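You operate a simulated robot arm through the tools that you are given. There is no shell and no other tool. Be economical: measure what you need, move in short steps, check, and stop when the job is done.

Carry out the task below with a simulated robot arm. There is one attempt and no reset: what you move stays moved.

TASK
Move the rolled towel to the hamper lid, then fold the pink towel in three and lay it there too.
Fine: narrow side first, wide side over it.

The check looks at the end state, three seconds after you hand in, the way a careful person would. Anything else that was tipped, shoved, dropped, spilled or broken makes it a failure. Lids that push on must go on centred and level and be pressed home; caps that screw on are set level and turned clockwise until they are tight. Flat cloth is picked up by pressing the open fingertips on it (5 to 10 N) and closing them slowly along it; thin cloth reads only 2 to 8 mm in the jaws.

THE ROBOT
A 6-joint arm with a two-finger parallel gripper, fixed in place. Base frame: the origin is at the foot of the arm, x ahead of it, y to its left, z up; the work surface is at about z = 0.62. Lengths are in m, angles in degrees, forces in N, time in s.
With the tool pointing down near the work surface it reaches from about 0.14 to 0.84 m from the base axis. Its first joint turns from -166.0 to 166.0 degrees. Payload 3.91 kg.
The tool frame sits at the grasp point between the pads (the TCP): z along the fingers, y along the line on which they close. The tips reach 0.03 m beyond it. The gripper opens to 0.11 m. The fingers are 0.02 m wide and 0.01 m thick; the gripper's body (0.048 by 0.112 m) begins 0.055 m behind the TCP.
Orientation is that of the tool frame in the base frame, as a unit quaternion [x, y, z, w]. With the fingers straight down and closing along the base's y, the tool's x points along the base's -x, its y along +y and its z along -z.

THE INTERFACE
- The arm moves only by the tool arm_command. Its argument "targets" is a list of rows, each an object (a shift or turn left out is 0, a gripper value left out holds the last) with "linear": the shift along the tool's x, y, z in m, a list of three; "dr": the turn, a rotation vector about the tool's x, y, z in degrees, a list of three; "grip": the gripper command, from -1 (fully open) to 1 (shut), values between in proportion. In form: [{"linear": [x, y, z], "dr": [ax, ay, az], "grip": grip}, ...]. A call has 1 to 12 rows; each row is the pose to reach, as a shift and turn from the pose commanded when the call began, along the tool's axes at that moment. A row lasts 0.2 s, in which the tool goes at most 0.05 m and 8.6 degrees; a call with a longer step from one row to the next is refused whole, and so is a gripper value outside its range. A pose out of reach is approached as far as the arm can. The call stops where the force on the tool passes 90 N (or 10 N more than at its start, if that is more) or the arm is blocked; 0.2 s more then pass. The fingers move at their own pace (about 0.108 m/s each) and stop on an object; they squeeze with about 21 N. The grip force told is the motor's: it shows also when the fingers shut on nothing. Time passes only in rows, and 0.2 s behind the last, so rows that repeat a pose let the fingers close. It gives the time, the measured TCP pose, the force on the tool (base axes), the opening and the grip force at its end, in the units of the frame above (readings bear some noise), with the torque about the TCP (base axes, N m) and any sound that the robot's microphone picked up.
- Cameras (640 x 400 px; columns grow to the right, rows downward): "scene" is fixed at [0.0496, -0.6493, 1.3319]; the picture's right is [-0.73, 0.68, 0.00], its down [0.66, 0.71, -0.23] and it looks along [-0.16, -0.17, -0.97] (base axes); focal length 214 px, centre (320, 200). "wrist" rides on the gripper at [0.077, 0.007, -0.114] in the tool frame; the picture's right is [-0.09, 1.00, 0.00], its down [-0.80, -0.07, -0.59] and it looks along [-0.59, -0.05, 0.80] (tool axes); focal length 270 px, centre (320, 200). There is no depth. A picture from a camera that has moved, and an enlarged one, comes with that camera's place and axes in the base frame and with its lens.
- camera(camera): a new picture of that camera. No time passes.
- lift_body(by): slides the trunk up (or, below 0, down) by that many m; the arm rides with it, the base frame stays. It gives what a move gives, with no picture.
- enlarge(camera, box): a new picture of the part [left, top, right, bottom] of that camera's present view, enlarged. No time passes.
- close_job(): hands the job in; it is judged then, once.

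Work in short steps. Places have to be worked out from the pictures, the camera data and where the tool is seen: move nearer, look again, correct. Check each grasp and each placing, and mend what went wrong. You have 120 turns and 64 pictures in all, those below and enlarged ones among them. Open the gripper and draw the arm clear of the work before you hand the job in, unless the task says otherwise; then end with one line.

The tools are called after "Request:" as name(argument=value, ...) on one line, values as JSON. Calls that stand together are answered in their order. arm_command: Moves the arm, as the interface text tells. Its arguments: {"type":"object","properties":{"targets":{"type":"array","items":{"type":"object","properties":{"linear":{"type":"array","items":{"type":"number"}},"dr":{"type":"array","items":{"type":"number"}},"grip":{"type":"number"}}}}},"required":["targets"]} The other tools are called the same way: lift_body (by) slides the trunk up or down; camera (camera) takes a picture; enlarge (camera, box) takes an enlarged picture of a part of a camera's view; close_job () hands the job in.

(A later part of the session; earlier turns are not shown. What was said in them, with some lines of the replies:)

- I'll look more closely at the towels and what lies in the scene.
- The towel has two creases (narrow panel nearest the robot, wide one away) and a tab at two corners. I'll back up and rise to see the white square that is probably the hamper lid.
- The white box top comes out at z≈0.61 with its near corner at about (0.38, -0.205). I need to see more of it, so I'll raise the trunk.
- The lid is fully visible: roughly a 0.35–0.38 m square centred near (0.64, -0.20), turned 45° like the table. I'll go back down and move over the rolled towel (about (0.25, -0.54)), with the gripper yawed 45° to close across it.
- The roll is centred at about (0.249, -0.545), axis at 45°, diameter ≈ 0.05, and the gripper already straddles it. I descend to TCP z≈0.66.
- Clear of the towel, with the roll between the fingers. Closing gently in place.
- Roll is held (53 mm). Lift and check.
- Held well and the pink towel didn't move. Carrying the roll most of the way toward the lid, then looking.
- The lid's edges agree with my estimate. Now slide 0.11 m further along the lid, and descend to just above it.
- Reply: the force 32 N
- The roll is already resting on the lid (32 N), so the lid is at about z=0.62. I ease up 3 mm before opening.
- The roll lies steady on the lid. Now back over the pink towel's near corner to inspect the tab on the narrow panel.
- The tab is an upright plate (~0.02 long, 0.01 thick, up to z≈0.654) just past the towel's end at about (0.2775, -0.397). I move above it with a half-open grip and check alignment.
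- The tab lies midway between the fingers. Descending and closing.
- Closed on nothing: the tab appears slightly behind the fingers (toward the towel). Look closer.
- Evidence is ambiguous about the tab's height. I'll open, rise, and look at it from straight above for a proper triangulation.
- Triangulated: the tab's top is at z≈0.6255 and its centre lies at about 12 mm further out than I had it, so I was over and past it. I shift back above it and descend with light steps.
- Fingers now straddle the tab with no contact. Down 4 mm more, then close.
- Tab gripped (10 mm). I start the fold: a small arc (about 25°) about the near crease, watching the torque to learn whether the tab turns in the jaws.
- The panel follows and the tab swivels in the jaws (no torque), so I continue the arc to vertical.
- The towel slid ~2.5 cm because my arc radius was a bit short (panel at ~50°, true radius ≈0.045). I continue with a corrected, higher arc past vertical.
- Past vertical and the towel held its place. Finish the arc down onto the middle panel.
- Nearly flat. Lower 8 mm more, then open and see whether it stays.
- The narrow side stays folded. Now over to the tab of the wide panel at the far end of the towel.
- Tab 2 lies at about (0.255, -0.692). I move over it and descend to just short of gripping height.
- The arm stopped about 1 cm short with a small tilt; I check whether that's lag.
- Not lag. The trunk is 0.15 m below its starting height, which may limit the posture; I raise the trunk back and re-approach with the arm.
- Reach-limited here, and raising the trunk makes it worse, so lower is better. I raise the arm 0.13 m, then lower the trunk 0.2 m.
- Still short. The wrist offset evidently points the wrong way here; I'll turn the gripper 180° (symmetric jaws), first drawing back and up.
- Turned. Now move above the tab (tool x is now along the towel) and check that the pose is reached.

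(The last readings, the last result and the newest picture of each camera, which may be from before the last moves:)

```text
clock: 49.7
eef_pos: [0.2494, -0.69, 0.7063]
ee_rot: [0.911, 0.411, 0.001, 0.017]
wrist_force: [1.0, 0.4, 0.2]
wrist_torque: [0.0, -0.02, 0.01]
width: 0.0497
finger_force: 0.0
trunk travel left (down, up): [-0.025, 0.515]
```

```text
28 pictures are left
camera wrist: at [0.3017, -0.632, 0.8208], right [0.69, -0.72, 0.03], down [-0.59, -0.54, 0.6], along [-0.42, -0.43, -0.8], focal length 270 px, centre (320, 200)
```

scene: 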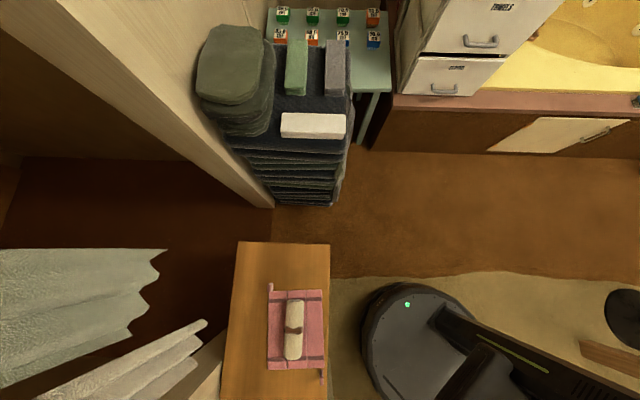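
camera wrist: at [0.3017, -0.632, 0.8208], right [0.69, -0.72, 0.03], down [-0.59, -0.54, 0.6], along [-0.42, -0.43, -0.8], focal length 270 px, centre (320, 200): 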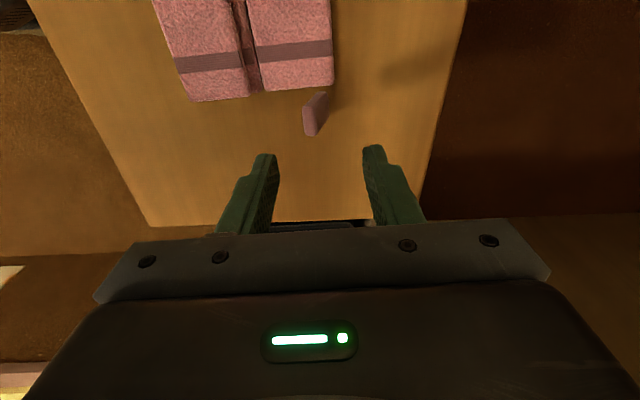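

Only millimetres short at the reach limit, and going lower should improve it. Descend most of the way and check alignment.

Request:
arm_command(targets=[{"linear": [0, 0, 0.015]}, {"linear": [0, 0, 0.03]}, {"linear": [0, 0, 0.042]}, {"linear": [0, 0, 0.042]}])

Request:
camera(camera="wrist")

```text
clock: 50.7
eef_pos: [0.2502, -0.6881, 0.6666]
ee_rot: [0.91, 0.414, 0.001, 0.017]
wrist_force: [-0.2, -0.2, 0.4]
wrist_torque: [-0.04, 0.02, 0.03]
width: 0.0494
finger_force: 0.1
trunk travel left (down, up): [-0.025, 0.515]
```

```text
27 pictures are left
camera wrist: at [0.303, -0.6305, 0.7797], right [0.69, -0.72, 0.03], down [-0.59, -0.54, 0.6], along [-0.42, -0.44, -0.8], focal length 270 px, centre (320, 200)
```

wrist: 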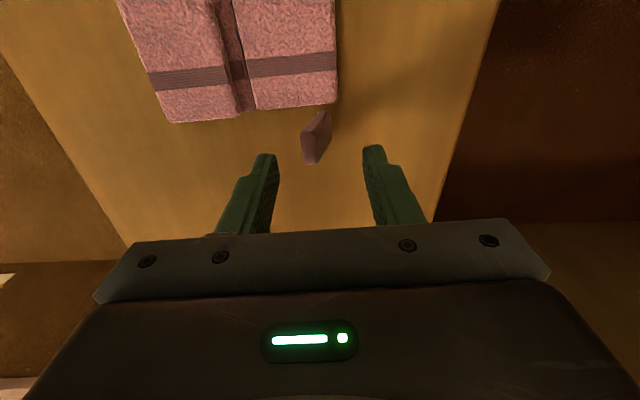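

The reach limit persists. Simpler: grip the folded narrow panel's tab and drag the light towel ~6 cm along its length toward the arm. First move above that tab and look.

Request:
arm_command(targets=[{"linear": [0, 0, -0.04]}, {"linear": [0.04, -0.01, -0.055]}, {"linear": [0.08, -0.02, -0.055]}, {"linear": [0.12, -0.03, -0.055]}, {"linear": [0.16, -0.042, -0.055]}, {"linear": [0.2, -0.053, -0.055]}, {"linear": [0.247, -0.0656, -0.055]}, {"linear": [0.247, -0.0656, -0.055]}])

Request:
camera(camera="wrist")

Request:
enlarge(camera="scene", box=[220, 265, 380, 400])

```text
clock: 52.5
eef_pos: [0.3686, -0.4633, 0.7005]
ee_rot: [0.91, 0.415, 0.0, 0.001]
wrist_force: [-0.7, 0.0, 0.4]
wrist_torque: [-0.01, 0.0, 0.02]
width: 0.0495
finger_force: 0.1
trunk travel left (down, up): [-0.025, 0.515]
```

```text
26 pictures are left
camera wrist: at [0.4229, -0.4091, 0.8136], right [0.69, -0.72, 0.0], down [-0.58, -0.56, 0.59], along [-0.43, -0.41, -0.8], focal length 270 px, centre (320, 200)
```

wrist: 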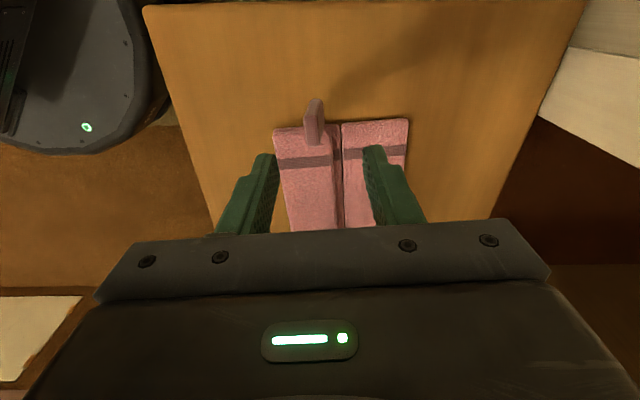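

```text
2.96 times, centred on (300, 332) of scene
camera zoom: at [0.0496, -0.6493, 1.3319], right [-0.73, 0.68, 0.0], down [0.66, 0.71, -0.23], along [-0.16, -0.17, -0.97], focal length 636 px, centre (379, -193)
```

zoom: 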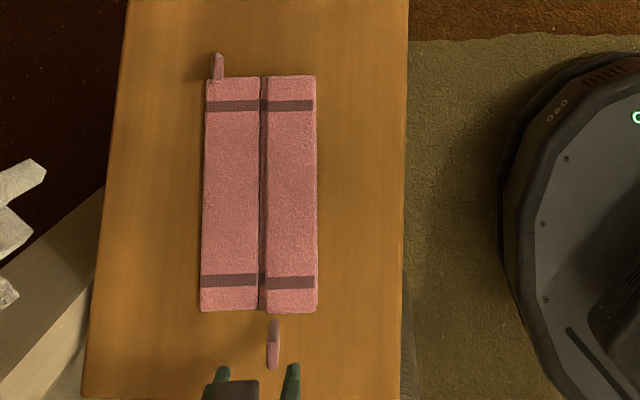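

Tab is between the fingers. Descend, close on it.

Request:
arm_command(targets=[{"linear": [0, 0, 0.03]}, {"linear": [0, 0, 0.05]}, {"linear": [0, 0, 0.061]}, {"linear": [0, 0, 0.061], "grip": 0.5}, {"linear": [0, 0, 0.061], "grip": 0.8}, {"linear": [0, 0, 0.061], "grip": 1}, {"linear": [0, 0, 0.061], "grip": 1}])

```text
clock: 54.1
eef_pos: [0.3684, -0.4637, 0.6384]
ee_rot: [0.91, 0.415, 0.0, 0.0]
wrist_force: [0.6, 0.5, -0.2]
wrist_torque: [0.02, 0.04, -0.09]
width: 0.0102
finger_force: 21.2
trunk travel left (down, up): [-0.025, 0.515]
```

Gripped (10 mm). Drag slowly 6 cm along the towel's length (+tool x), keeping height.

Request:
arm_command(targets=[{"linear": [0.01, 0, 0]}, {"linear": [0.02, 0, 0]}, {"linear": [0.03, 0, 0]}, {"linear": [0.04, 0, 0]}, {"linear": [0.05, 0, 0]}, {"linear": [0.06, 0, 0]}, {"linear": [0.06, 0, 0]}])

Request:
enlarge(camera="scene", box=[220, 265, 380, 400])

```text
clock: 55.7
eef_pos: [0.4069, -0.4189, 0.641]
ee_rot: [0.91, 0.414, 0.0, 0.0]
wrist_force: [-0.2, -0.1, 1.3]
wrist_torque: [-0.06, -0.02, -0.02]
width: 0.0103
finger_force: 21.3
trunk travel left (down, up): [-0.025, 0.515]
```

```text
2.96 times, centred on (300, 332) of scene
camera zoom: at [0.0496, -0.6493, 1.3319], right [-0.73, 0.68, 0.0], down [0.66, 0.71, -0.23], along [-0.16, -0.17, -0.97], focal length 636 px, centre (379, -193)
```

zoom: 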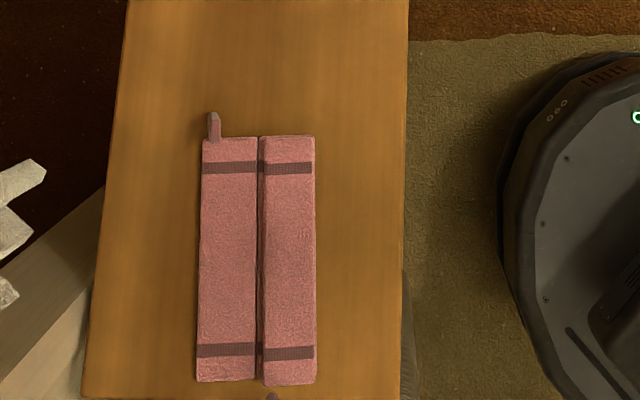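

The whole towel slid cleanly. Release, rise, and go to the far tab for a look.

Request:
arm_command(targets=[{"grip": 0.7}, {"grip": 0.4}, {"grip": 0.1}, {"linear": [0, 0, -0.03], "grip": 0.1}, {"linear": [0, 0, -0.07]}, {"linear": [-0.04, 0.012, -0.07]}, {"linear": [-0.08, 0.024, -0.07]}, {"linear": [-0.11, 0.036, -0.07]}, {"linear": [-0.13, 0.048, -0.07]}, {"linear": [-0.15, 0.06, -0.07]}])

Request:
camera(camera="wrist")

```text
clock: 57.9
eef_pos: [0.3536, -0.5707, 0.7099]
ee_rot: [0.91, 0.415, -0.001, 0.0]
wrist_force: [0.3, 0.8, -0.3]
wrist_torque: [0.0, -0.01, -0.02]
width: 0.0495
finger_force: 0.0
trunk travel left (down, up): [-0.025, 0.515]
```

```text
23 pictures are left
camera wrist: at [0.4088, -0.5165, 0.8235], right [0.69, -0.72, 0.0], down [-0.58, -0.56, 0.59], along [-0.43, -0.41, -0.8], focal length 270 px, centre (320, 200)
```

wrist: 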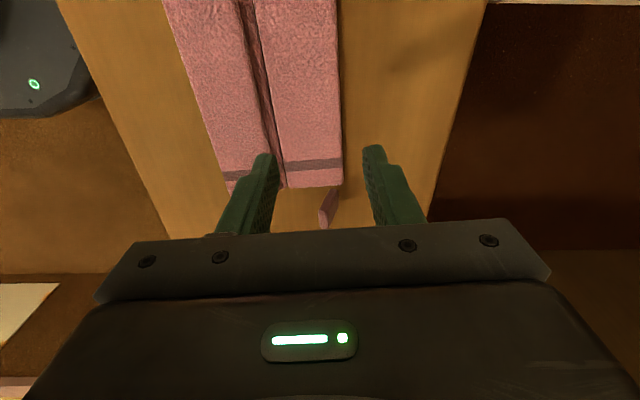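

Request:
arm_command(targets=[{"linear": [-0.03, 0, 0]}, {"linear": [-0.06, 0, 0]}, {"linear": [-0.085, 0, 0]}, {"linear": [-0.085, 0, 0]}])

Request:
enlarge(camera="wrist", box=[240, 60, 400, 170])

```text
clock: 58.9
eef_pos: [0.2986, -0.6343, 0.71]
ee_rot: [0.91, 0.415, 0.001, 0.0]
wrist_force: [-0.1, -0.2, 0.2]
wrist_torque: [-0.01, 0.02, -0.01]
width: 0.0495
finger_force: 0.1
trunk travel left (down, up): [-0.025, 0.515]
```

```text
3.64 times, centred on (320, 115) of wrist
camera zoom: at [0.3521, -0.5802, 0.8235], right [0.69, -0.72, 0.0], down [-0.58, -0.56, 0.59], along [-0.43, -0.41, -0.8], focal length 983 px, centre (320, 509)
```

zoom: 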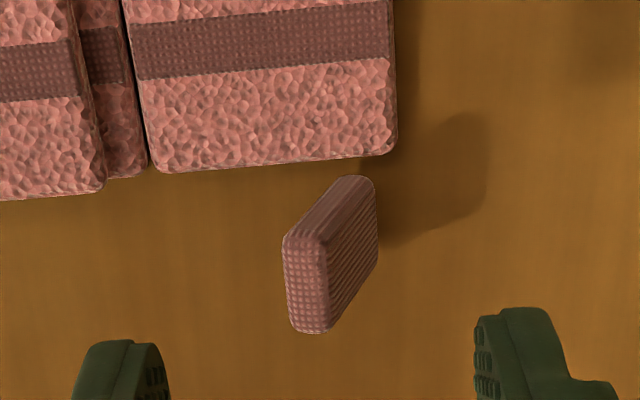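

The tab leans slightly but is centred between the fingers; its middle is 11 mm further out. Move, descend, and grip.

Request:
arm_command(targets=[{"linear": [-0.0115, 0, 0]}, {"linear": [-0.0115, 0, 0.03]}, {"linear": [-0.0115, 0, 0.06]}, {"linear": [-0.0115, 0, 0.076]}, {"linear": [-0.0115, 0, 0.076], "grip": 0.4}, {"linear": [-0.0115, 0, 0.076], "grip": 0.6}, {"linear": [-0.0115, 0, 0.076], "grip": 0.8}, {"linear": [-0.0115, 0, 0.076], "grip": 1}, {"linear": [-0.0115, 0, 0.076], "grip": 1}])

Request:
enlarge(camera="scene", box=[220, 265, 380, 400])

```text
clock: 60.9
eef_pos: [0.2901, -0.6426, 0.6358]
ee_rot: [0.91, 0.415, 0.0, 0.0]
wrist_force: [1.2, 0.8, 3.5]
wrist_torque: [0.0, -0.13, 0.0]
width: 0.01
finger_force: 21.2
trunk travel left (down, up): [-0.025, 0.515]
```

```text
2.96 times, centred on (300, 332) of scene
camera zoom: at [0.0496, -0.6493, 1.3319], right [-0.73, 0.68, 0.0], down [0.66, 0.71, -0.23], along [-0.16, -0.17, -0.97], focal length 636 px, centre (379, -193)
```

zoom: 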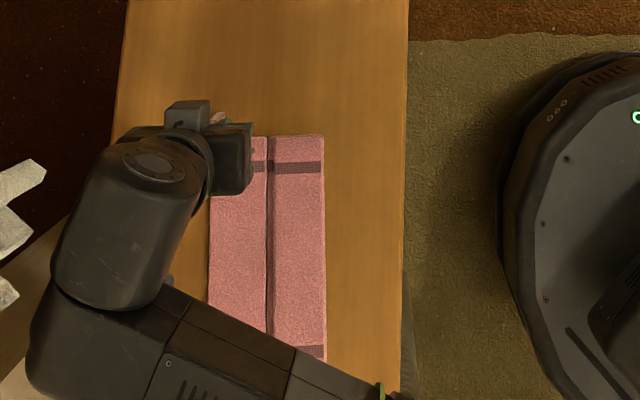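

Gripped (10 mm). Start the wide-side fold with a radius ≈0.055 arc, to about 75°.

Request:
arm_command(targets=[{"linear": [0, -0.0003, -0.007]}, {"linear": [0, -0.0015, -0.0142]}, {"linear": [0, -0.004, -0.021]}, {"linear": [0, -0.0074, -0.0275]}, {"linear": [0, -0.0114, -0.0335]}, {"linear": [0, -0.0161, -0.0389]}, {"linear": [0, -0.0215, -0.0437]}, {"linear": [0, -0.0275, -0.0476]}, {"linear": [0, -0.034, -0.0508]}, {"linear": [0, -0.0408, -0.0531]}, {"linear": [0, -0.0408, -0.0531]}])

Request:
enlarge(camera="scene", box=[220, 265, 380, 400])

Request:
camera(camera="wrist")

```text
clock: 63.3
eef_pos: [0.2616, -0.6161, 0.6874]
ee_rot: [0.91, 0.415, 0.0, 0.0]
wrist_force: [1.4, -0.8, 1.9]
wrist_torque: [-0.01, -0.09, -0.06]
width: 0.0098
finger_force: 21.1
trunk travel left (down, up): [-0.025, 0.515]
```

```text
2.96 times, centred on (300, 332) of scene
camera zoom: at [0.0496, -0.6493, 1.3319], right [-0.73, 0.68, 0.0], down [0.66, 0.71, -0.23], along [-0.16, -0.17, -0.97], focal length 636 px, centre (379, -193)
```

zoom: 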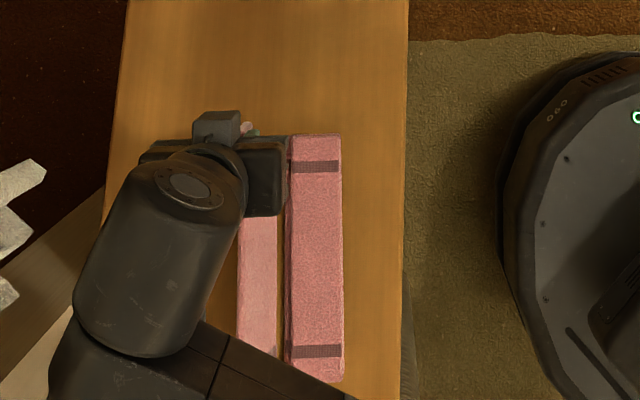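

```text
19 pictures are left
camera wrist: at [0.3151, -0.5625, 0.8011], right [0.69, -0.72, 0.0], down [-0.58, -0.56, 0.59], along [-0.43, -0.41, -0.8], focal length 270 px, centre (320, 200)
```

wrist: 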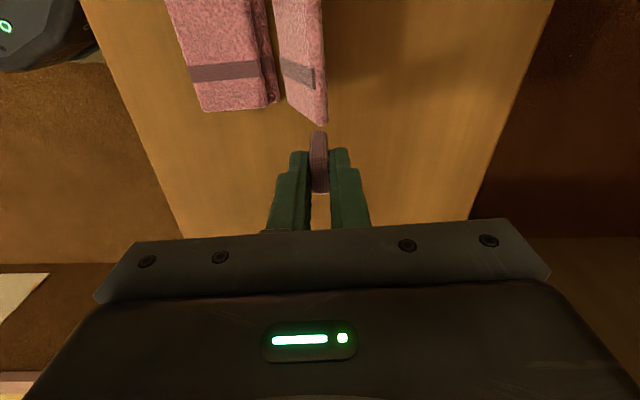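

Panel at ~60°; true radius ≈0.06, towel slid slightly. Continue with a larger, higher arc past vertical.

Request:
arm_command(targets=[{"linear": [0, -0.003, -0.004]}, {"linear": [0, -0.007, -0.006]}, {"linear": [0, -0.012, -0.0078]}, {"linear": [0, -0.0185, -0.0095]}, {"linear": [0, -0.025, -0.0105]}, {"linear": [0, -0.0315, -0.0105]}, {"linear": [0, -0.038, -0.0098]}, {"linear": [0, -0.045, -0.008]}, {"linear": [0, -0.051, -0.006]}, {"linear": [0, -0.051, -0.006]}])

Request:
camera(camera="wrist")

```text
clock: 65.5
eef_pos: [0.2212, -0.5824, 0.6932]
ee_rot: [0.91, 0.414, 0.0, -0.001]
wrist_force: [0.7, 0.0, -0.1]
wrist_torque: [-0.06, 0.04, -0.08]
width: 0.0098
finger_force: 20.9
trunk travel left (down, up): [-0.025, 0.515]
```

```text
18 pictures are left
camera wrist: at [0.2756, -0.5284, 0.8063], right [0.69, -0.72, 0.0], down [-0.58, -0.56, 0.59], along [-0.43, -0.41, -0.8], focal length 270 px, centre (320, 200)
```

wrist: 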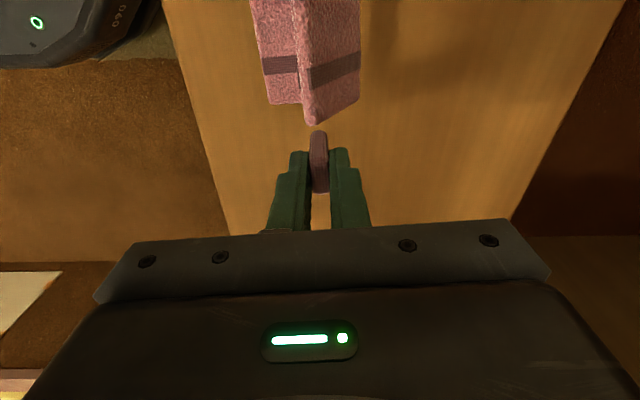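

Past vertical, towel in place. Lower along the rest of the arc.

Request:
arm_command(targets=[{"linear": [0, -0.006, 0.004]}, {"linear": [0, -0.012, 0.009]}, {"linear": [0, -0.016, 0.013]}, {"linear": [0, -0.02, 0.0175]}, {"linear": [0, -0.0235, 0.022]}, {"linear": [0, -0.0265, 0.0265]}, {"linear": [0, -0.0285, 0.031]}, {"linear": [0, -0.0295, 0.035]}, {"linear": [0, -0.0295, 0.035]}])

Request:
camera(camera="wrist")

```text
clock: 67.5
eef_pos: [0.1987, -0.5641, 0.6575]
ee_rot: [0.91, 0.415, 0.0, -0.001]
wrist_force: [0.5, -0.6, 0.8]
wrist_torque: [-0.03, 0.01, -0.04]
width: 0.01
finger_force: 20.7
trunk travel left (down, up): [-0.025, 0.515]
```

```text
17 pictures are left
camera wrist: at [0.2537, -0.5095, 0.7712], right [0.69, -0.72, 0.0], down [-0.58, -0.56, 0.59], along [-0.43, -0.41, -0.8], focal length 270 px, centre (320, 200)
```

wrist: 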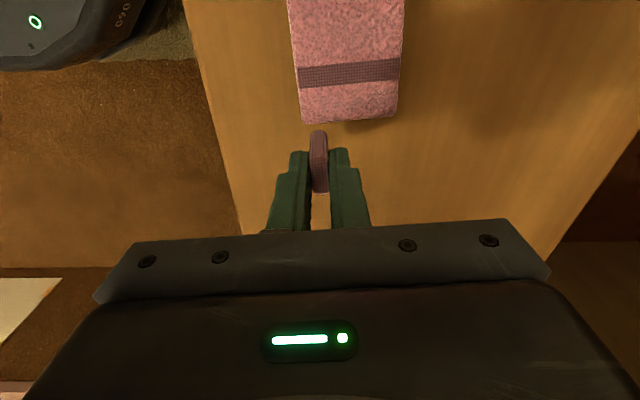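

Nearly flat and square. Lower until light contact.

Request:
arm_command(targets=[{"linear": [0, -0.0005, 0.003]}, {"linear": [0, -0.001, 0.006]}, {"linear": [0, -0.001, 0.008]}, {"linear": [0, -0.001, 0.008]}])

```text
clock: 68.5
eef_pos: [0.1979, -0.5624, 0.6512]
ee_rot: [0.91, 0.415, -0.001, 0.003]
wrist_force: [1.8, -8.8, 27.7]
wrist_torque: [-0.32, -0.19, -0.05]
width: 0.0103
finger_force: 20.8
trunk travel left (down, up): [-0.025, 0.515]
```

Contact (≈28 N), so it is down. Ease, open, rise and inspect.

Request:
arm_command(targets=[{"linear": [0, 0, -0.003]}, {"linear": [0, 0, -0.003], "grip": 0.8}, {"linear": [0, 0, -0.003], "grip": 0.5}, {"linear": [0, 0, -0.003], "grip": 0.2}, {"linear": [0, 0, -0.04], "grip": 0.1}, {"linear": [0, 0, -0.08]}])

Request:
camera(camera="wrist")

Request:
enlarge(camera="scene", box=[220, 265, 380, 400])

```text
clock: 69.9
eef_pos: [0.1986, -0.561, 0.7293]
ee_rot: [0.91, 0.414, 0.001, 0.001]
wrist_force: [0.0, -0.2, -0.2]
wrist_torque: [0.03, 0.01, -0.01]
width: 0.0494
finger_force: 0.1
trunk travel left (down, up): [-0.025, 0.515]
```

```text
16 pictures are left
camera wrist: at [0.2538, -0.5071, 0.8429], right [0.69, -0.72, 0.0], down [-0.58, -0.56, 0.59], along [-0.43, -0.41, -0.8], focal length 270 px, centre (320, 200)
```

wrist: 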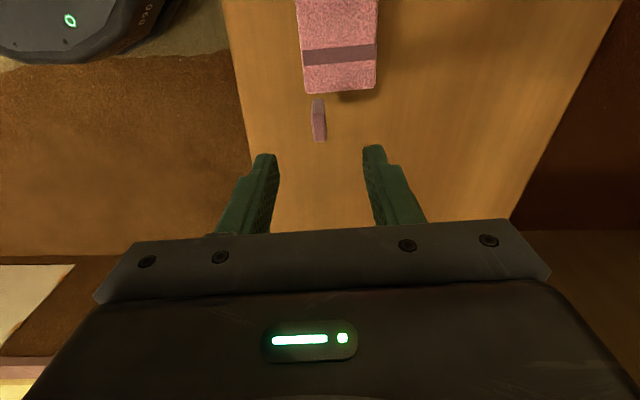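

```text
2.96 times, centred on (300, 332) of scene
camera zoom: at [0.0496, -0.6493, 1.3319], right [-0.73, 0.68, 0.0], down [0.66, 0.71, -0.23], along [-0.16, -0.17, -0.97], focal length 636 px, centre (379, -193)
```

zoom: 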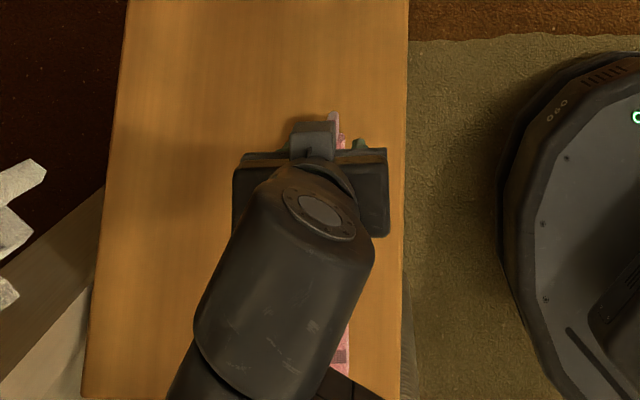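

The fold holds. Now move over the middle of the folded stack with jaws fully open to grip it across its width; checking position first.

Request:
arm_command(targets=[{"linear": [0.04, 0.005, 0], "grip": -1}, {"linear": [0.08, 0.01, 0]}, {"linear": [0.127, 0.015, 0]}, {"linear": [0.127, 0.015, 0]}])

Request:
camera(camera="wrist")

```text
clock: 70.9
eef_pos: [0.2929, -0.4761, 0.73]
ee_rot: [0.91, 0.415, 0.0, 0.001]
wrist_force: [-0.4, 0.2, -0.9]
wrist_torque: [-0.02, 0.02, 0.03]
width: 0.1098
finger_force: 0.0
trunk travel left (down, up): [-0.025, 0.515]
```

```text
14 pictures are left
camera wrist: at [0.347, -0.421, 0.8432], right [0.69, -0.72, 0.0], down [-0.58, -0.56, 0.59], along [-0.43, -0.41, -0.8], focal length 270 px, centre (320, 200)
```

wrist: 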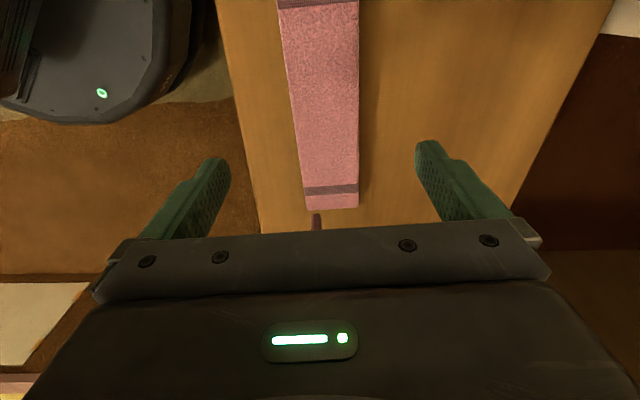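

Stack is centred under the gripper within 1 mm and aligned. Descend beside it.

Request:
arm_command(targets=[{"linear": [0, 0.001, 0.04]}, {"linear": [0, 0.001, 0.07]}, {"linear": [0, 0.001, 0.085]}, {"linear": [0, 0.001, 0.092]}, {"linear": [0, 0.001, 0.096]}])

Request:
camera(camera="wrist")

```text
clock: 72.1
eef_pos: [0.2935, -0.4789, 0.6348]
ee_rot: [0.91, 0.415, 0.0, 0.001]
wrist_force: [-0.3, -0.3, -0.8]
wrist_torque: [0.01, -0.03, 0.01]
width: 0.1102
finger_force: 0.1
trunk travel left (down, up): [-0.025, 0.515]
```

```text
13 pictures are left
camera wrist: at [0.3477, -0.4233, 0.7474], right [0.69, -0.72, 0.0], down [-0.58, -0.56, 0.59], along [-0.43, -0.41, -0.8], focal length 270 px, centre (320, 200)
```

wrist: 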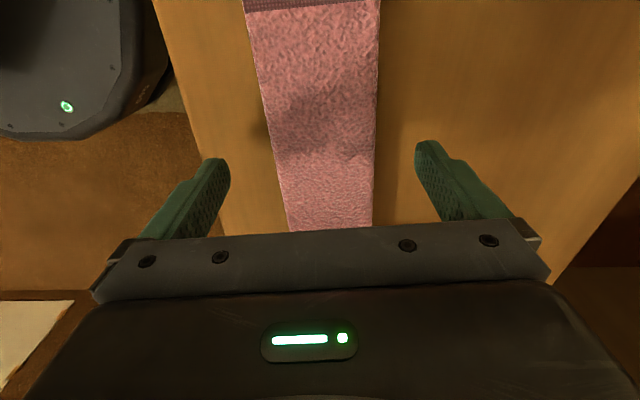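

No contact yet; the bottom layer must be held too, so I probe lower in small steps.

Request:
arm_command(targets=[{"linear": [0, 0, 0.003]}, {"linear": [0, 0, 0.003]}])

Request:
arm_command(targets=[{"linear": [0, 0, 0.003]}, {"linear": [0, 0, 0.003]}])

```text
clock: 72.7
eef_pos: [0.2929, -0.4774, 0.6301]
ee_rot: [0.91, 0.416, -0.001, 0.0]
wrist_force: [0.0, 0.5, 0.0]
wrist_torque: [-0.01, 0.02, 0.01]
width: 0.1101
finger_force: 0.0
trunk travel left (down, up): [-0.025, 0.515]
```

```text
clock: 73.3
eef_pos: [0.2932, -0.4786, 0.6265]
ee_rot: [0.91, 0.415, 0.0, -0.001]
wrist_force: [0.2, -0.2, 0.5]
wrist_torque: [-0.02, 0.02, -0.01]
width: 0.11
finger_force: 0.1
trunk travel left (down, up): [-0.025, 0.515]
```

Request:
arm_command(targets=[{"linear": [0, 0, 0.003]}, {"linear": [0, 0, 0.003]}])

```text
clock: 73.9
eef_pos: [0.293, -0.4776, 0.6258]
ee_rot: [0.91, 0.415, 0.0, 0.0]
wrist_force: [-0.7, 0.3, 0.4]
wrist_torque: [0.0, -0.01, 0.0]
width: 0.1099
finger_force: 0.0
trunk travel left (down, up): [-0.025, 0.515]
```

Request:
arm_command(targets=[{"linear": [0, 0, 0.003]}, {"linear": [0, 0, 0.003]}])

```text
clock: 74.5
eef_pos: [0.294, -0.4774, 0.6216]
ee_rot: [0.911, 0.413, 0.001, 0.0]
wrist_force: [0.2, 0.3, -0.2]
wrist_torque: [0.01, 0.02, -0.02]
width: 0.11
finger_force: 0.0
trunk travel left (down, up): [-0.025, 0.515]
```

Request:
arm_command(targets=[{"linear": [0, 0, 0.003]}, {"linear": [0, 0, 0.003]}])

```text
clock: 75.1
eef_pos: [0.2931, -0.4777, 0.6186]
ee_rot: [0.91, 0.415, 0.0, 0.0]
wrist_force: [0.3, 0.0, -0.3]
wrist_torque: [-0.01, 0.03, 0.0]
width: 0.1099
finger_force: 0.0
trunk travel left (down, up): [-0.025, 0.515]
```

Request:
arm_command(targets=[{"linear": [0, 0, 0.003]}, {"linear": [0, 0, 0.003]}])

```text
clock: 75.7
eef_pos: [0.2932, -0.4769, 0.6164]
ee_rot: [0.91, 0.415, 0.0, -0.001]
wrist_force: [0.1, 1.3, 0.8]
wrist_torque: [0.01, 0.03, 0.0]
width: 0.1098
finger_force: 0.1
trunk travel left (down, up): [-0.025, 0.515]
```

Tips are now at z≈0.586, essentially table level. Close slowly across the stack.

Request:
arm_command(targets=[{"linear": [0, 0, -0.001], "grip": -0.5}, {"linear": [0, 0, -0.001], "grip": -0.2}, {"linear": [0, 0, -0.001], "grip": 0}, {"linear": [0, 0, -0.001], "grip": 0.3}, {"linear": [0, 0, -0.001], "grip": 0.5}, {"linear": [0, 0, -0.001], "grip": 0.5}])

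Request:
camera(camera="wrist")

```text
clock: 77.1
eef_pos: [0.2951, -0.4774, 0.6178]
ee_rot: [0.91, 0.414, -0.001, 0.001]
wrist_force: [0.1, -0.1, 0.4]
wrist_torque: [0.0, -0.04, 0.01]
width: 0.0596
finger_force: 21.0
trunk travel left (down, up): [-0.025, 0.515]
```

```text
12 pictures are left
camera wrist: at [0.3485, -0.4234, 0.7306], right [0.69, -0.72, 0.0], down [-0.58, -0.56, 0.59], along [-0.43, -0.41, -0.8], focal length 270 px, centre (320, 200)
```

wrist: 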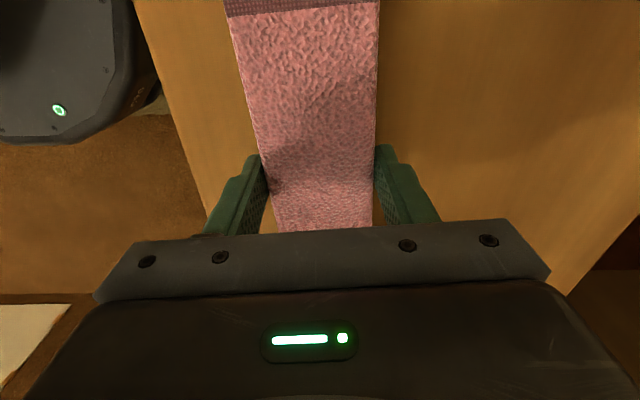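

Held at 60 mm with 21 N. Lift gently and check that all layers come along.

Request:
arm_command(targets=[{"linear": [0, 0, -0.01], "grip": 0.7}, {"linear": [0, 0, -0.02]}, {"linear": [0, 0, -0.04]}, {"linear": [0, 0, -0.06]}, {"linear": [0, 0, -0.09]}, {"linear": [0, 0, -0.12]}, {"linear": [0, 0, -0.16]}])

Request:
camera(camera="wrist")

Request:
camera(camera="scene")

```text
clock: 78.7
eef_pos: [0.2941, -0.4799, 0.7764]
ee_rot: [0.91, 0.415, 0.0, 0.0]
wrist_force: [-1.1, -0.2, -1.5]
wrist_torque: [-0.01, 0.02, 0.0]
width: 0.0596
finger_force: 20.9
trunk travel left (down, up): [-0.025, 0.515]
```

```text
11 pictures are left
camera wrist: at [0.3492, -0.4247, 0.8905], right [0.69, -0.72, 0.0], down [-0.58, -0.56, 0.59], along [-0.43, -0.41, -0.8], focal length 270 px, centre (320, 200)
```

wrist: 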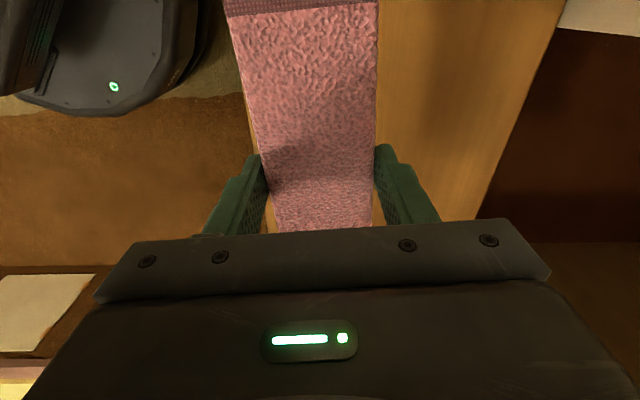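

```text
10 pictures are left
```

scene: 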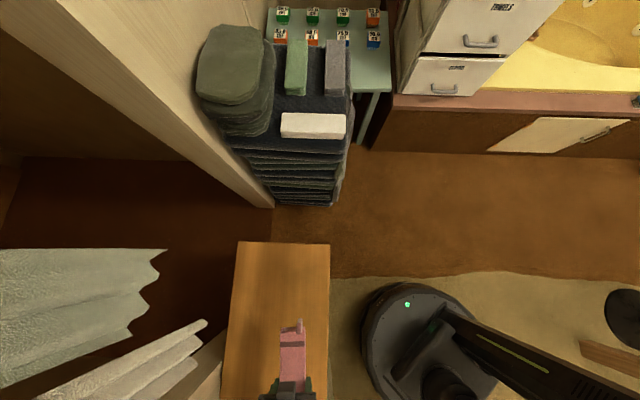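

The whole folded stack is in hand. Carry it to the lid beside the roll (target ≈ (0.60, -0.165)), turning 4° to square with the lid.

Request:
arm_command(targets=[{"linear": [0.04, 0.002, 0], "dr": [0, 0, 0.4]}, {"linear": [0.08, 0.004, 0], "dr": [0, 0, 0.8]}, {"linear": [0.12, 0.006, 0], "dr": [0, 0, 1.2]}, {"linear": [0.16, 0.008, 0], "dr": [0, 0, 1.6]}, {"linear": [0.2, 0.01, 0], "dr": [0, 0, 2]}, {"linear": [0.24, 0.013, 0], "dr": [0, 0, 2.4]}, {"linear": [0.28, 0.016, 0], "dr": [0, 0, 2.8]}, {"linear": [0.32, 0.018, 0], "dr": [0, 0, 3.2]}, {"linear": [0.36, 0.02, 0], "dr": [0, 0, 3.6]}, {"linear": [0.4, 0.022, 0], "dr": [0, 0, 4]}, {"linear": [0.437, 0.024, 0], "dr": [0, 0, 4]}, {"linear": [0.437, 0.024, 0], "dr": [0, 0, 4]}])

Request:
camera(camera="wrist")

```text
clock: 81.3
eef_pos: [0.5996, -0.1655, 0.7764]
ee_rot: [0.924, 0.383, 0.0, 0.001]
wrist_force: [-0.5, -0.1, -2.0]
wrist_torque: [-0.01, -0.03, 0.0]
width: 0.0596
finger_force: 21.1
trunk travel left (down, up): [-0.025, 0.515]
```

```text
9 pictures are left
camera wrist: at [0.6574, -0.1146, 0.8905], right [0.64, -0.77, 0.0], down [-0.62, -0.52, 0.59], along [-0.46, -0.38, -0.8], focal length 270 px, centre (320, 200)
```

wrist: 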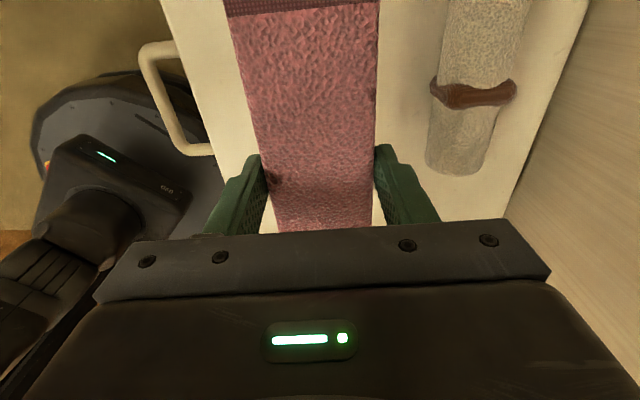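

Well positioned, clear of the roll. Descend close to the lid.

Request:
arm_command(targets=[{"linear": [0, 0, 0.04]}, {"linear": [0, 0, 0.08]}, {"linear": [0, 0, 0.105]}, {"linear": [0, 0, 0.125]}, {"linear": [0, 0, 0.132]}, {"linear": [0, 0, 0.132]}])

Request:
arm_command(targets=[{"linear": [0, 0, 0.003]}, {"linear": [0, 0, 0.006]}, {"linear": [0, 0, 0.006]}])

```text
clock: 82.7
eef_pos: [0.5983, -0.1644, 0.6501]
ee_rot: [0.924, 0.383, 0.005, 0.003]
wrist_force: [8.9, -0.6, 52.3]
wrist_torque: [0.72, 1.39, -0.12]
width: 0.0596
finger_force: 21.0
trunk travel left (down, up): [-0.025, 0.515]
```

```text
clock: 83.5
eef_pos: [0.5974, -0.1638, 0.649]
ee_rot: [0.924, 0.383, 0.009, 0.006]
wrist_force: [4.8, 1.1, 87.5]
wrist_torque: [1.35, 2.69, 0.0]
width: 0.0595
finger_force: 20.8
trunk travel left (down, up): [-0.025, 0.515]
```

Contact already at TCP z≈0.65 (lid ≈0.62); I back off the excess force at once.

Request:
arm_command(targets=[{"linear": [0, 0, -0.006]}, {"linear": [0, 0, -0.011]}, {"linear": [0, 0, -0.011]}])

Request:
camera(camera="wrist")

```text
clock: 84.3
eef_pos: [0.5996, -0.165, 0.6508]
ee_rot: [0.924, 0.382, 0.0, 0.001]
wrist_force: [14.2, -5.4, 26.5]
wrist_torque: [0.13, -0.76, -0.18]
width: 0.0596
finger_force: 20.5
trunk travel left (down, up): [-0.025, 0.515]
```

```text
8 pictures are left
camera wrist: at [0.6567, -0.114, 0.7639], right [0.64, -0.77, 0.0], down [-0.62, -0.52, 0.59], along [-0.45, -0.38, -0.81], focal length 270 px, centre (320, 200)
```

wrist: 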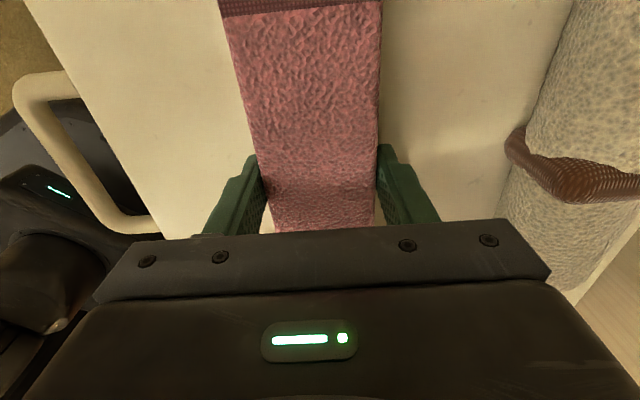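

Towel rests on the lid. Ease 2 mm, then open and rise straight up.

Request:
arm_command(targets=[{"linear": [0, 0, -0.0025]}, {"linear": [0, 0, -0.0025]}, {"linear": [0, 0, -0.0025], "grip": -0.2}, {"linear": [0, 0, -0.0025], "grip": -0.4}, {"linear": [0, 0, -0.0025], "grip": -0.6}, {"linear": [0, 0, -0.0025], "grip": -0.6}, {"linear": [0, 0, -0.04], "grip": -0.6}, {"linear": [0, 0, -0.08]}, {"linear": [0, 0, -0.12]}, {"linear": [0, 0, -0.16]}, {"linear": [0, 0, -0.2]}])

Request:
camera(camera="wrist")

```text
clock: 86.7
eef_pos: [0.5996, -0.1634, 0.8503]
ee_rot: [0.924, 0.383, 0.0, 0.0]
wrist_force: [1.3, 0.0, -0.1]
wrist_torque: [0.0, 0.04, -0.01]
width: 0.0883
finger_force: 0.1
trunk travel left (down, up): [-0.025, 0.515]
```

```text
7 pictures are left
camera wrist: at [0.658, -0.1135, 0.965], right [0.64, -0.77, 0.0], down [-0.62, -0.52, 0.59], along [-0.46, -0.38, -0.8], focal length 270 px, centre (320, 200)
```

wrist: 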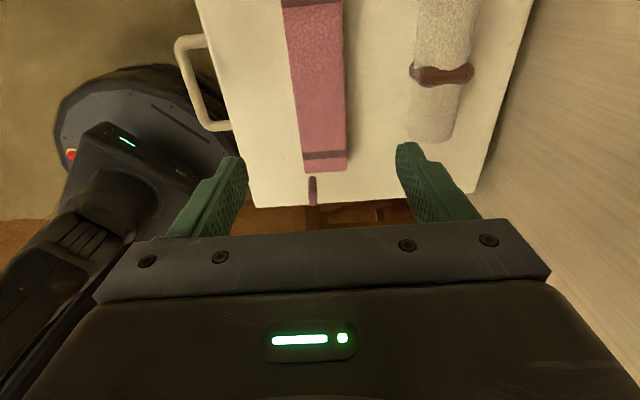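

Placed. I back off along the lid and rise to see both items whole.

Request:
arm_command(targets=[{"linear": [0.03, 0, -0.03]}, {"linear": [0.06, 0, -0.06]}, {"linear": [0.09, 0, -0.09]}, {"linear": [0.1, 0, -0.12]}, {"linear": [0.1, 0, -0.15]}])

Request:
camera(camera="wrist")

```text
clock: 87.9
eef_pos: [0.6226, -0.0994, 0.8866]
ee_rot: [0.924, 0.383, 0.002, 0.001]
wrist_force: [-0.4, 0.3, 0.0]
wrist_torque: [0.01, 0.0, 0.01]
width: 0.0881
finger_force: 0.1
out of reach, approached as far as the arm can: row 2, 3, 4, 5
trunk travel left (down, up): [-0.025, 0.515]
```

```text
6 pictures are left
camera wrist: at [0.6801, -0.0483, 1.0014], right [0.64, -0.77, 0.0], down [-0.62, -0.52, 0.59], along [-0.45, -0.38, -0.81], focal length 270 px, centre (320, 200)
```

wrist: 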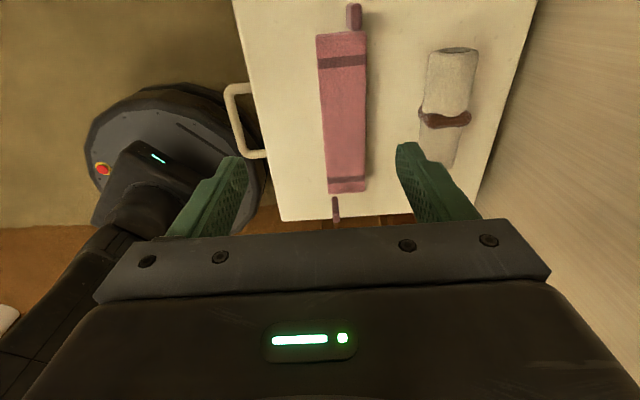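

Both lie on the lid. One closer look at the fold's neatness and stability.

Request:
enlarge(camera="wrist", box=[230, 0, 530, 230])

Request:
camera(camera="scene")

```text
1.74 times, centred on (380, 115) of wrist
camera zoom: at [0.6801, -0.0483, 1.0014], right [0.64, -0.77, 0.0], down [-0.62, -0.52, 0.59], along [-0.45, -0.38, -0.81], focal length 470 px, centre (216, 348)
```

zoom: 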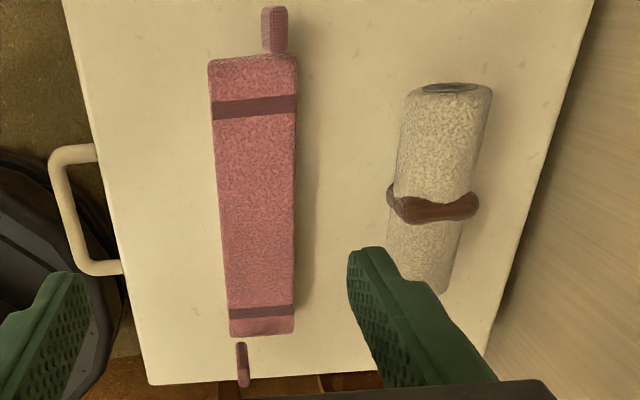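

```text
4 pictures are left
```

scene: 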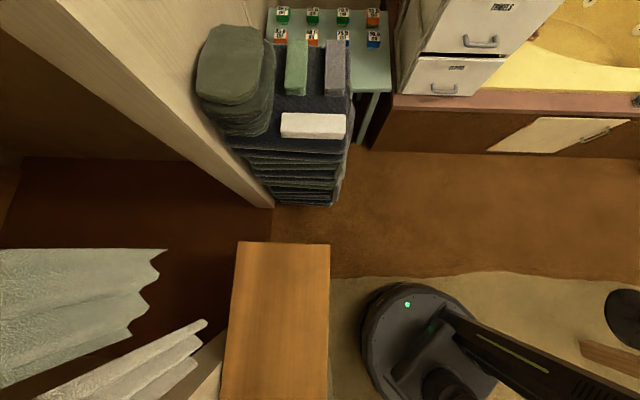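

The fold is square with the wide side on top, the roll is steady beside it, and the table is clear. I raise the trunk to draw the arm clear and then hand in.

Request:
lift_body(by=0.2)

Request:
camera(camera="wrist")

```text
clock: 90.1
eef_pos: [0.6228, -0.0992, 1.0872]
ee_rot: [0.924, 0.383, 0.001, 0.002]
wrist_force: [0.4, -1.0, -0.7]
wrist_torque: [-0.03, -0.03, 0.01]
width: 0.0879
finger_force: 0.0
trunk travel left (down, up): [-0.225, 0.315]
```

```text
3 pictures are left
camera wrist: at [0.6802, -0.0485, 1.2011], right [0.64, -0.77, 0.0], down [-0.62, -0.52, 0.59], along [-0.45, -0.38, -0.81], focal length 270 px, centre (320, 200)
```

wrist: 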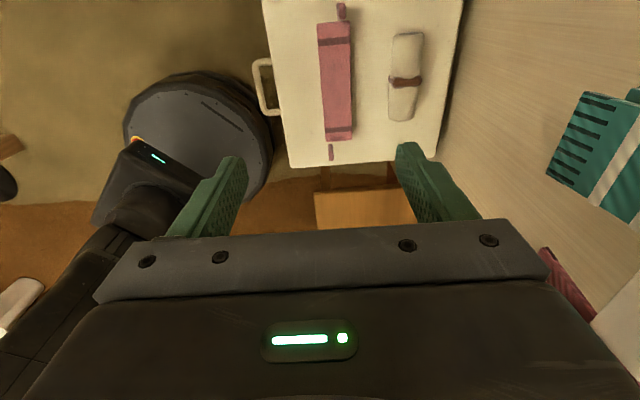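

Both items sit fully on the lid and the arm is clear, so I hand in.

Request:
close_job()

```text
The job is handed in.
```

The rolled towel and the pink towel are both on the hamper lid; the pink one is folded in three, narrow side first and wide side over it.
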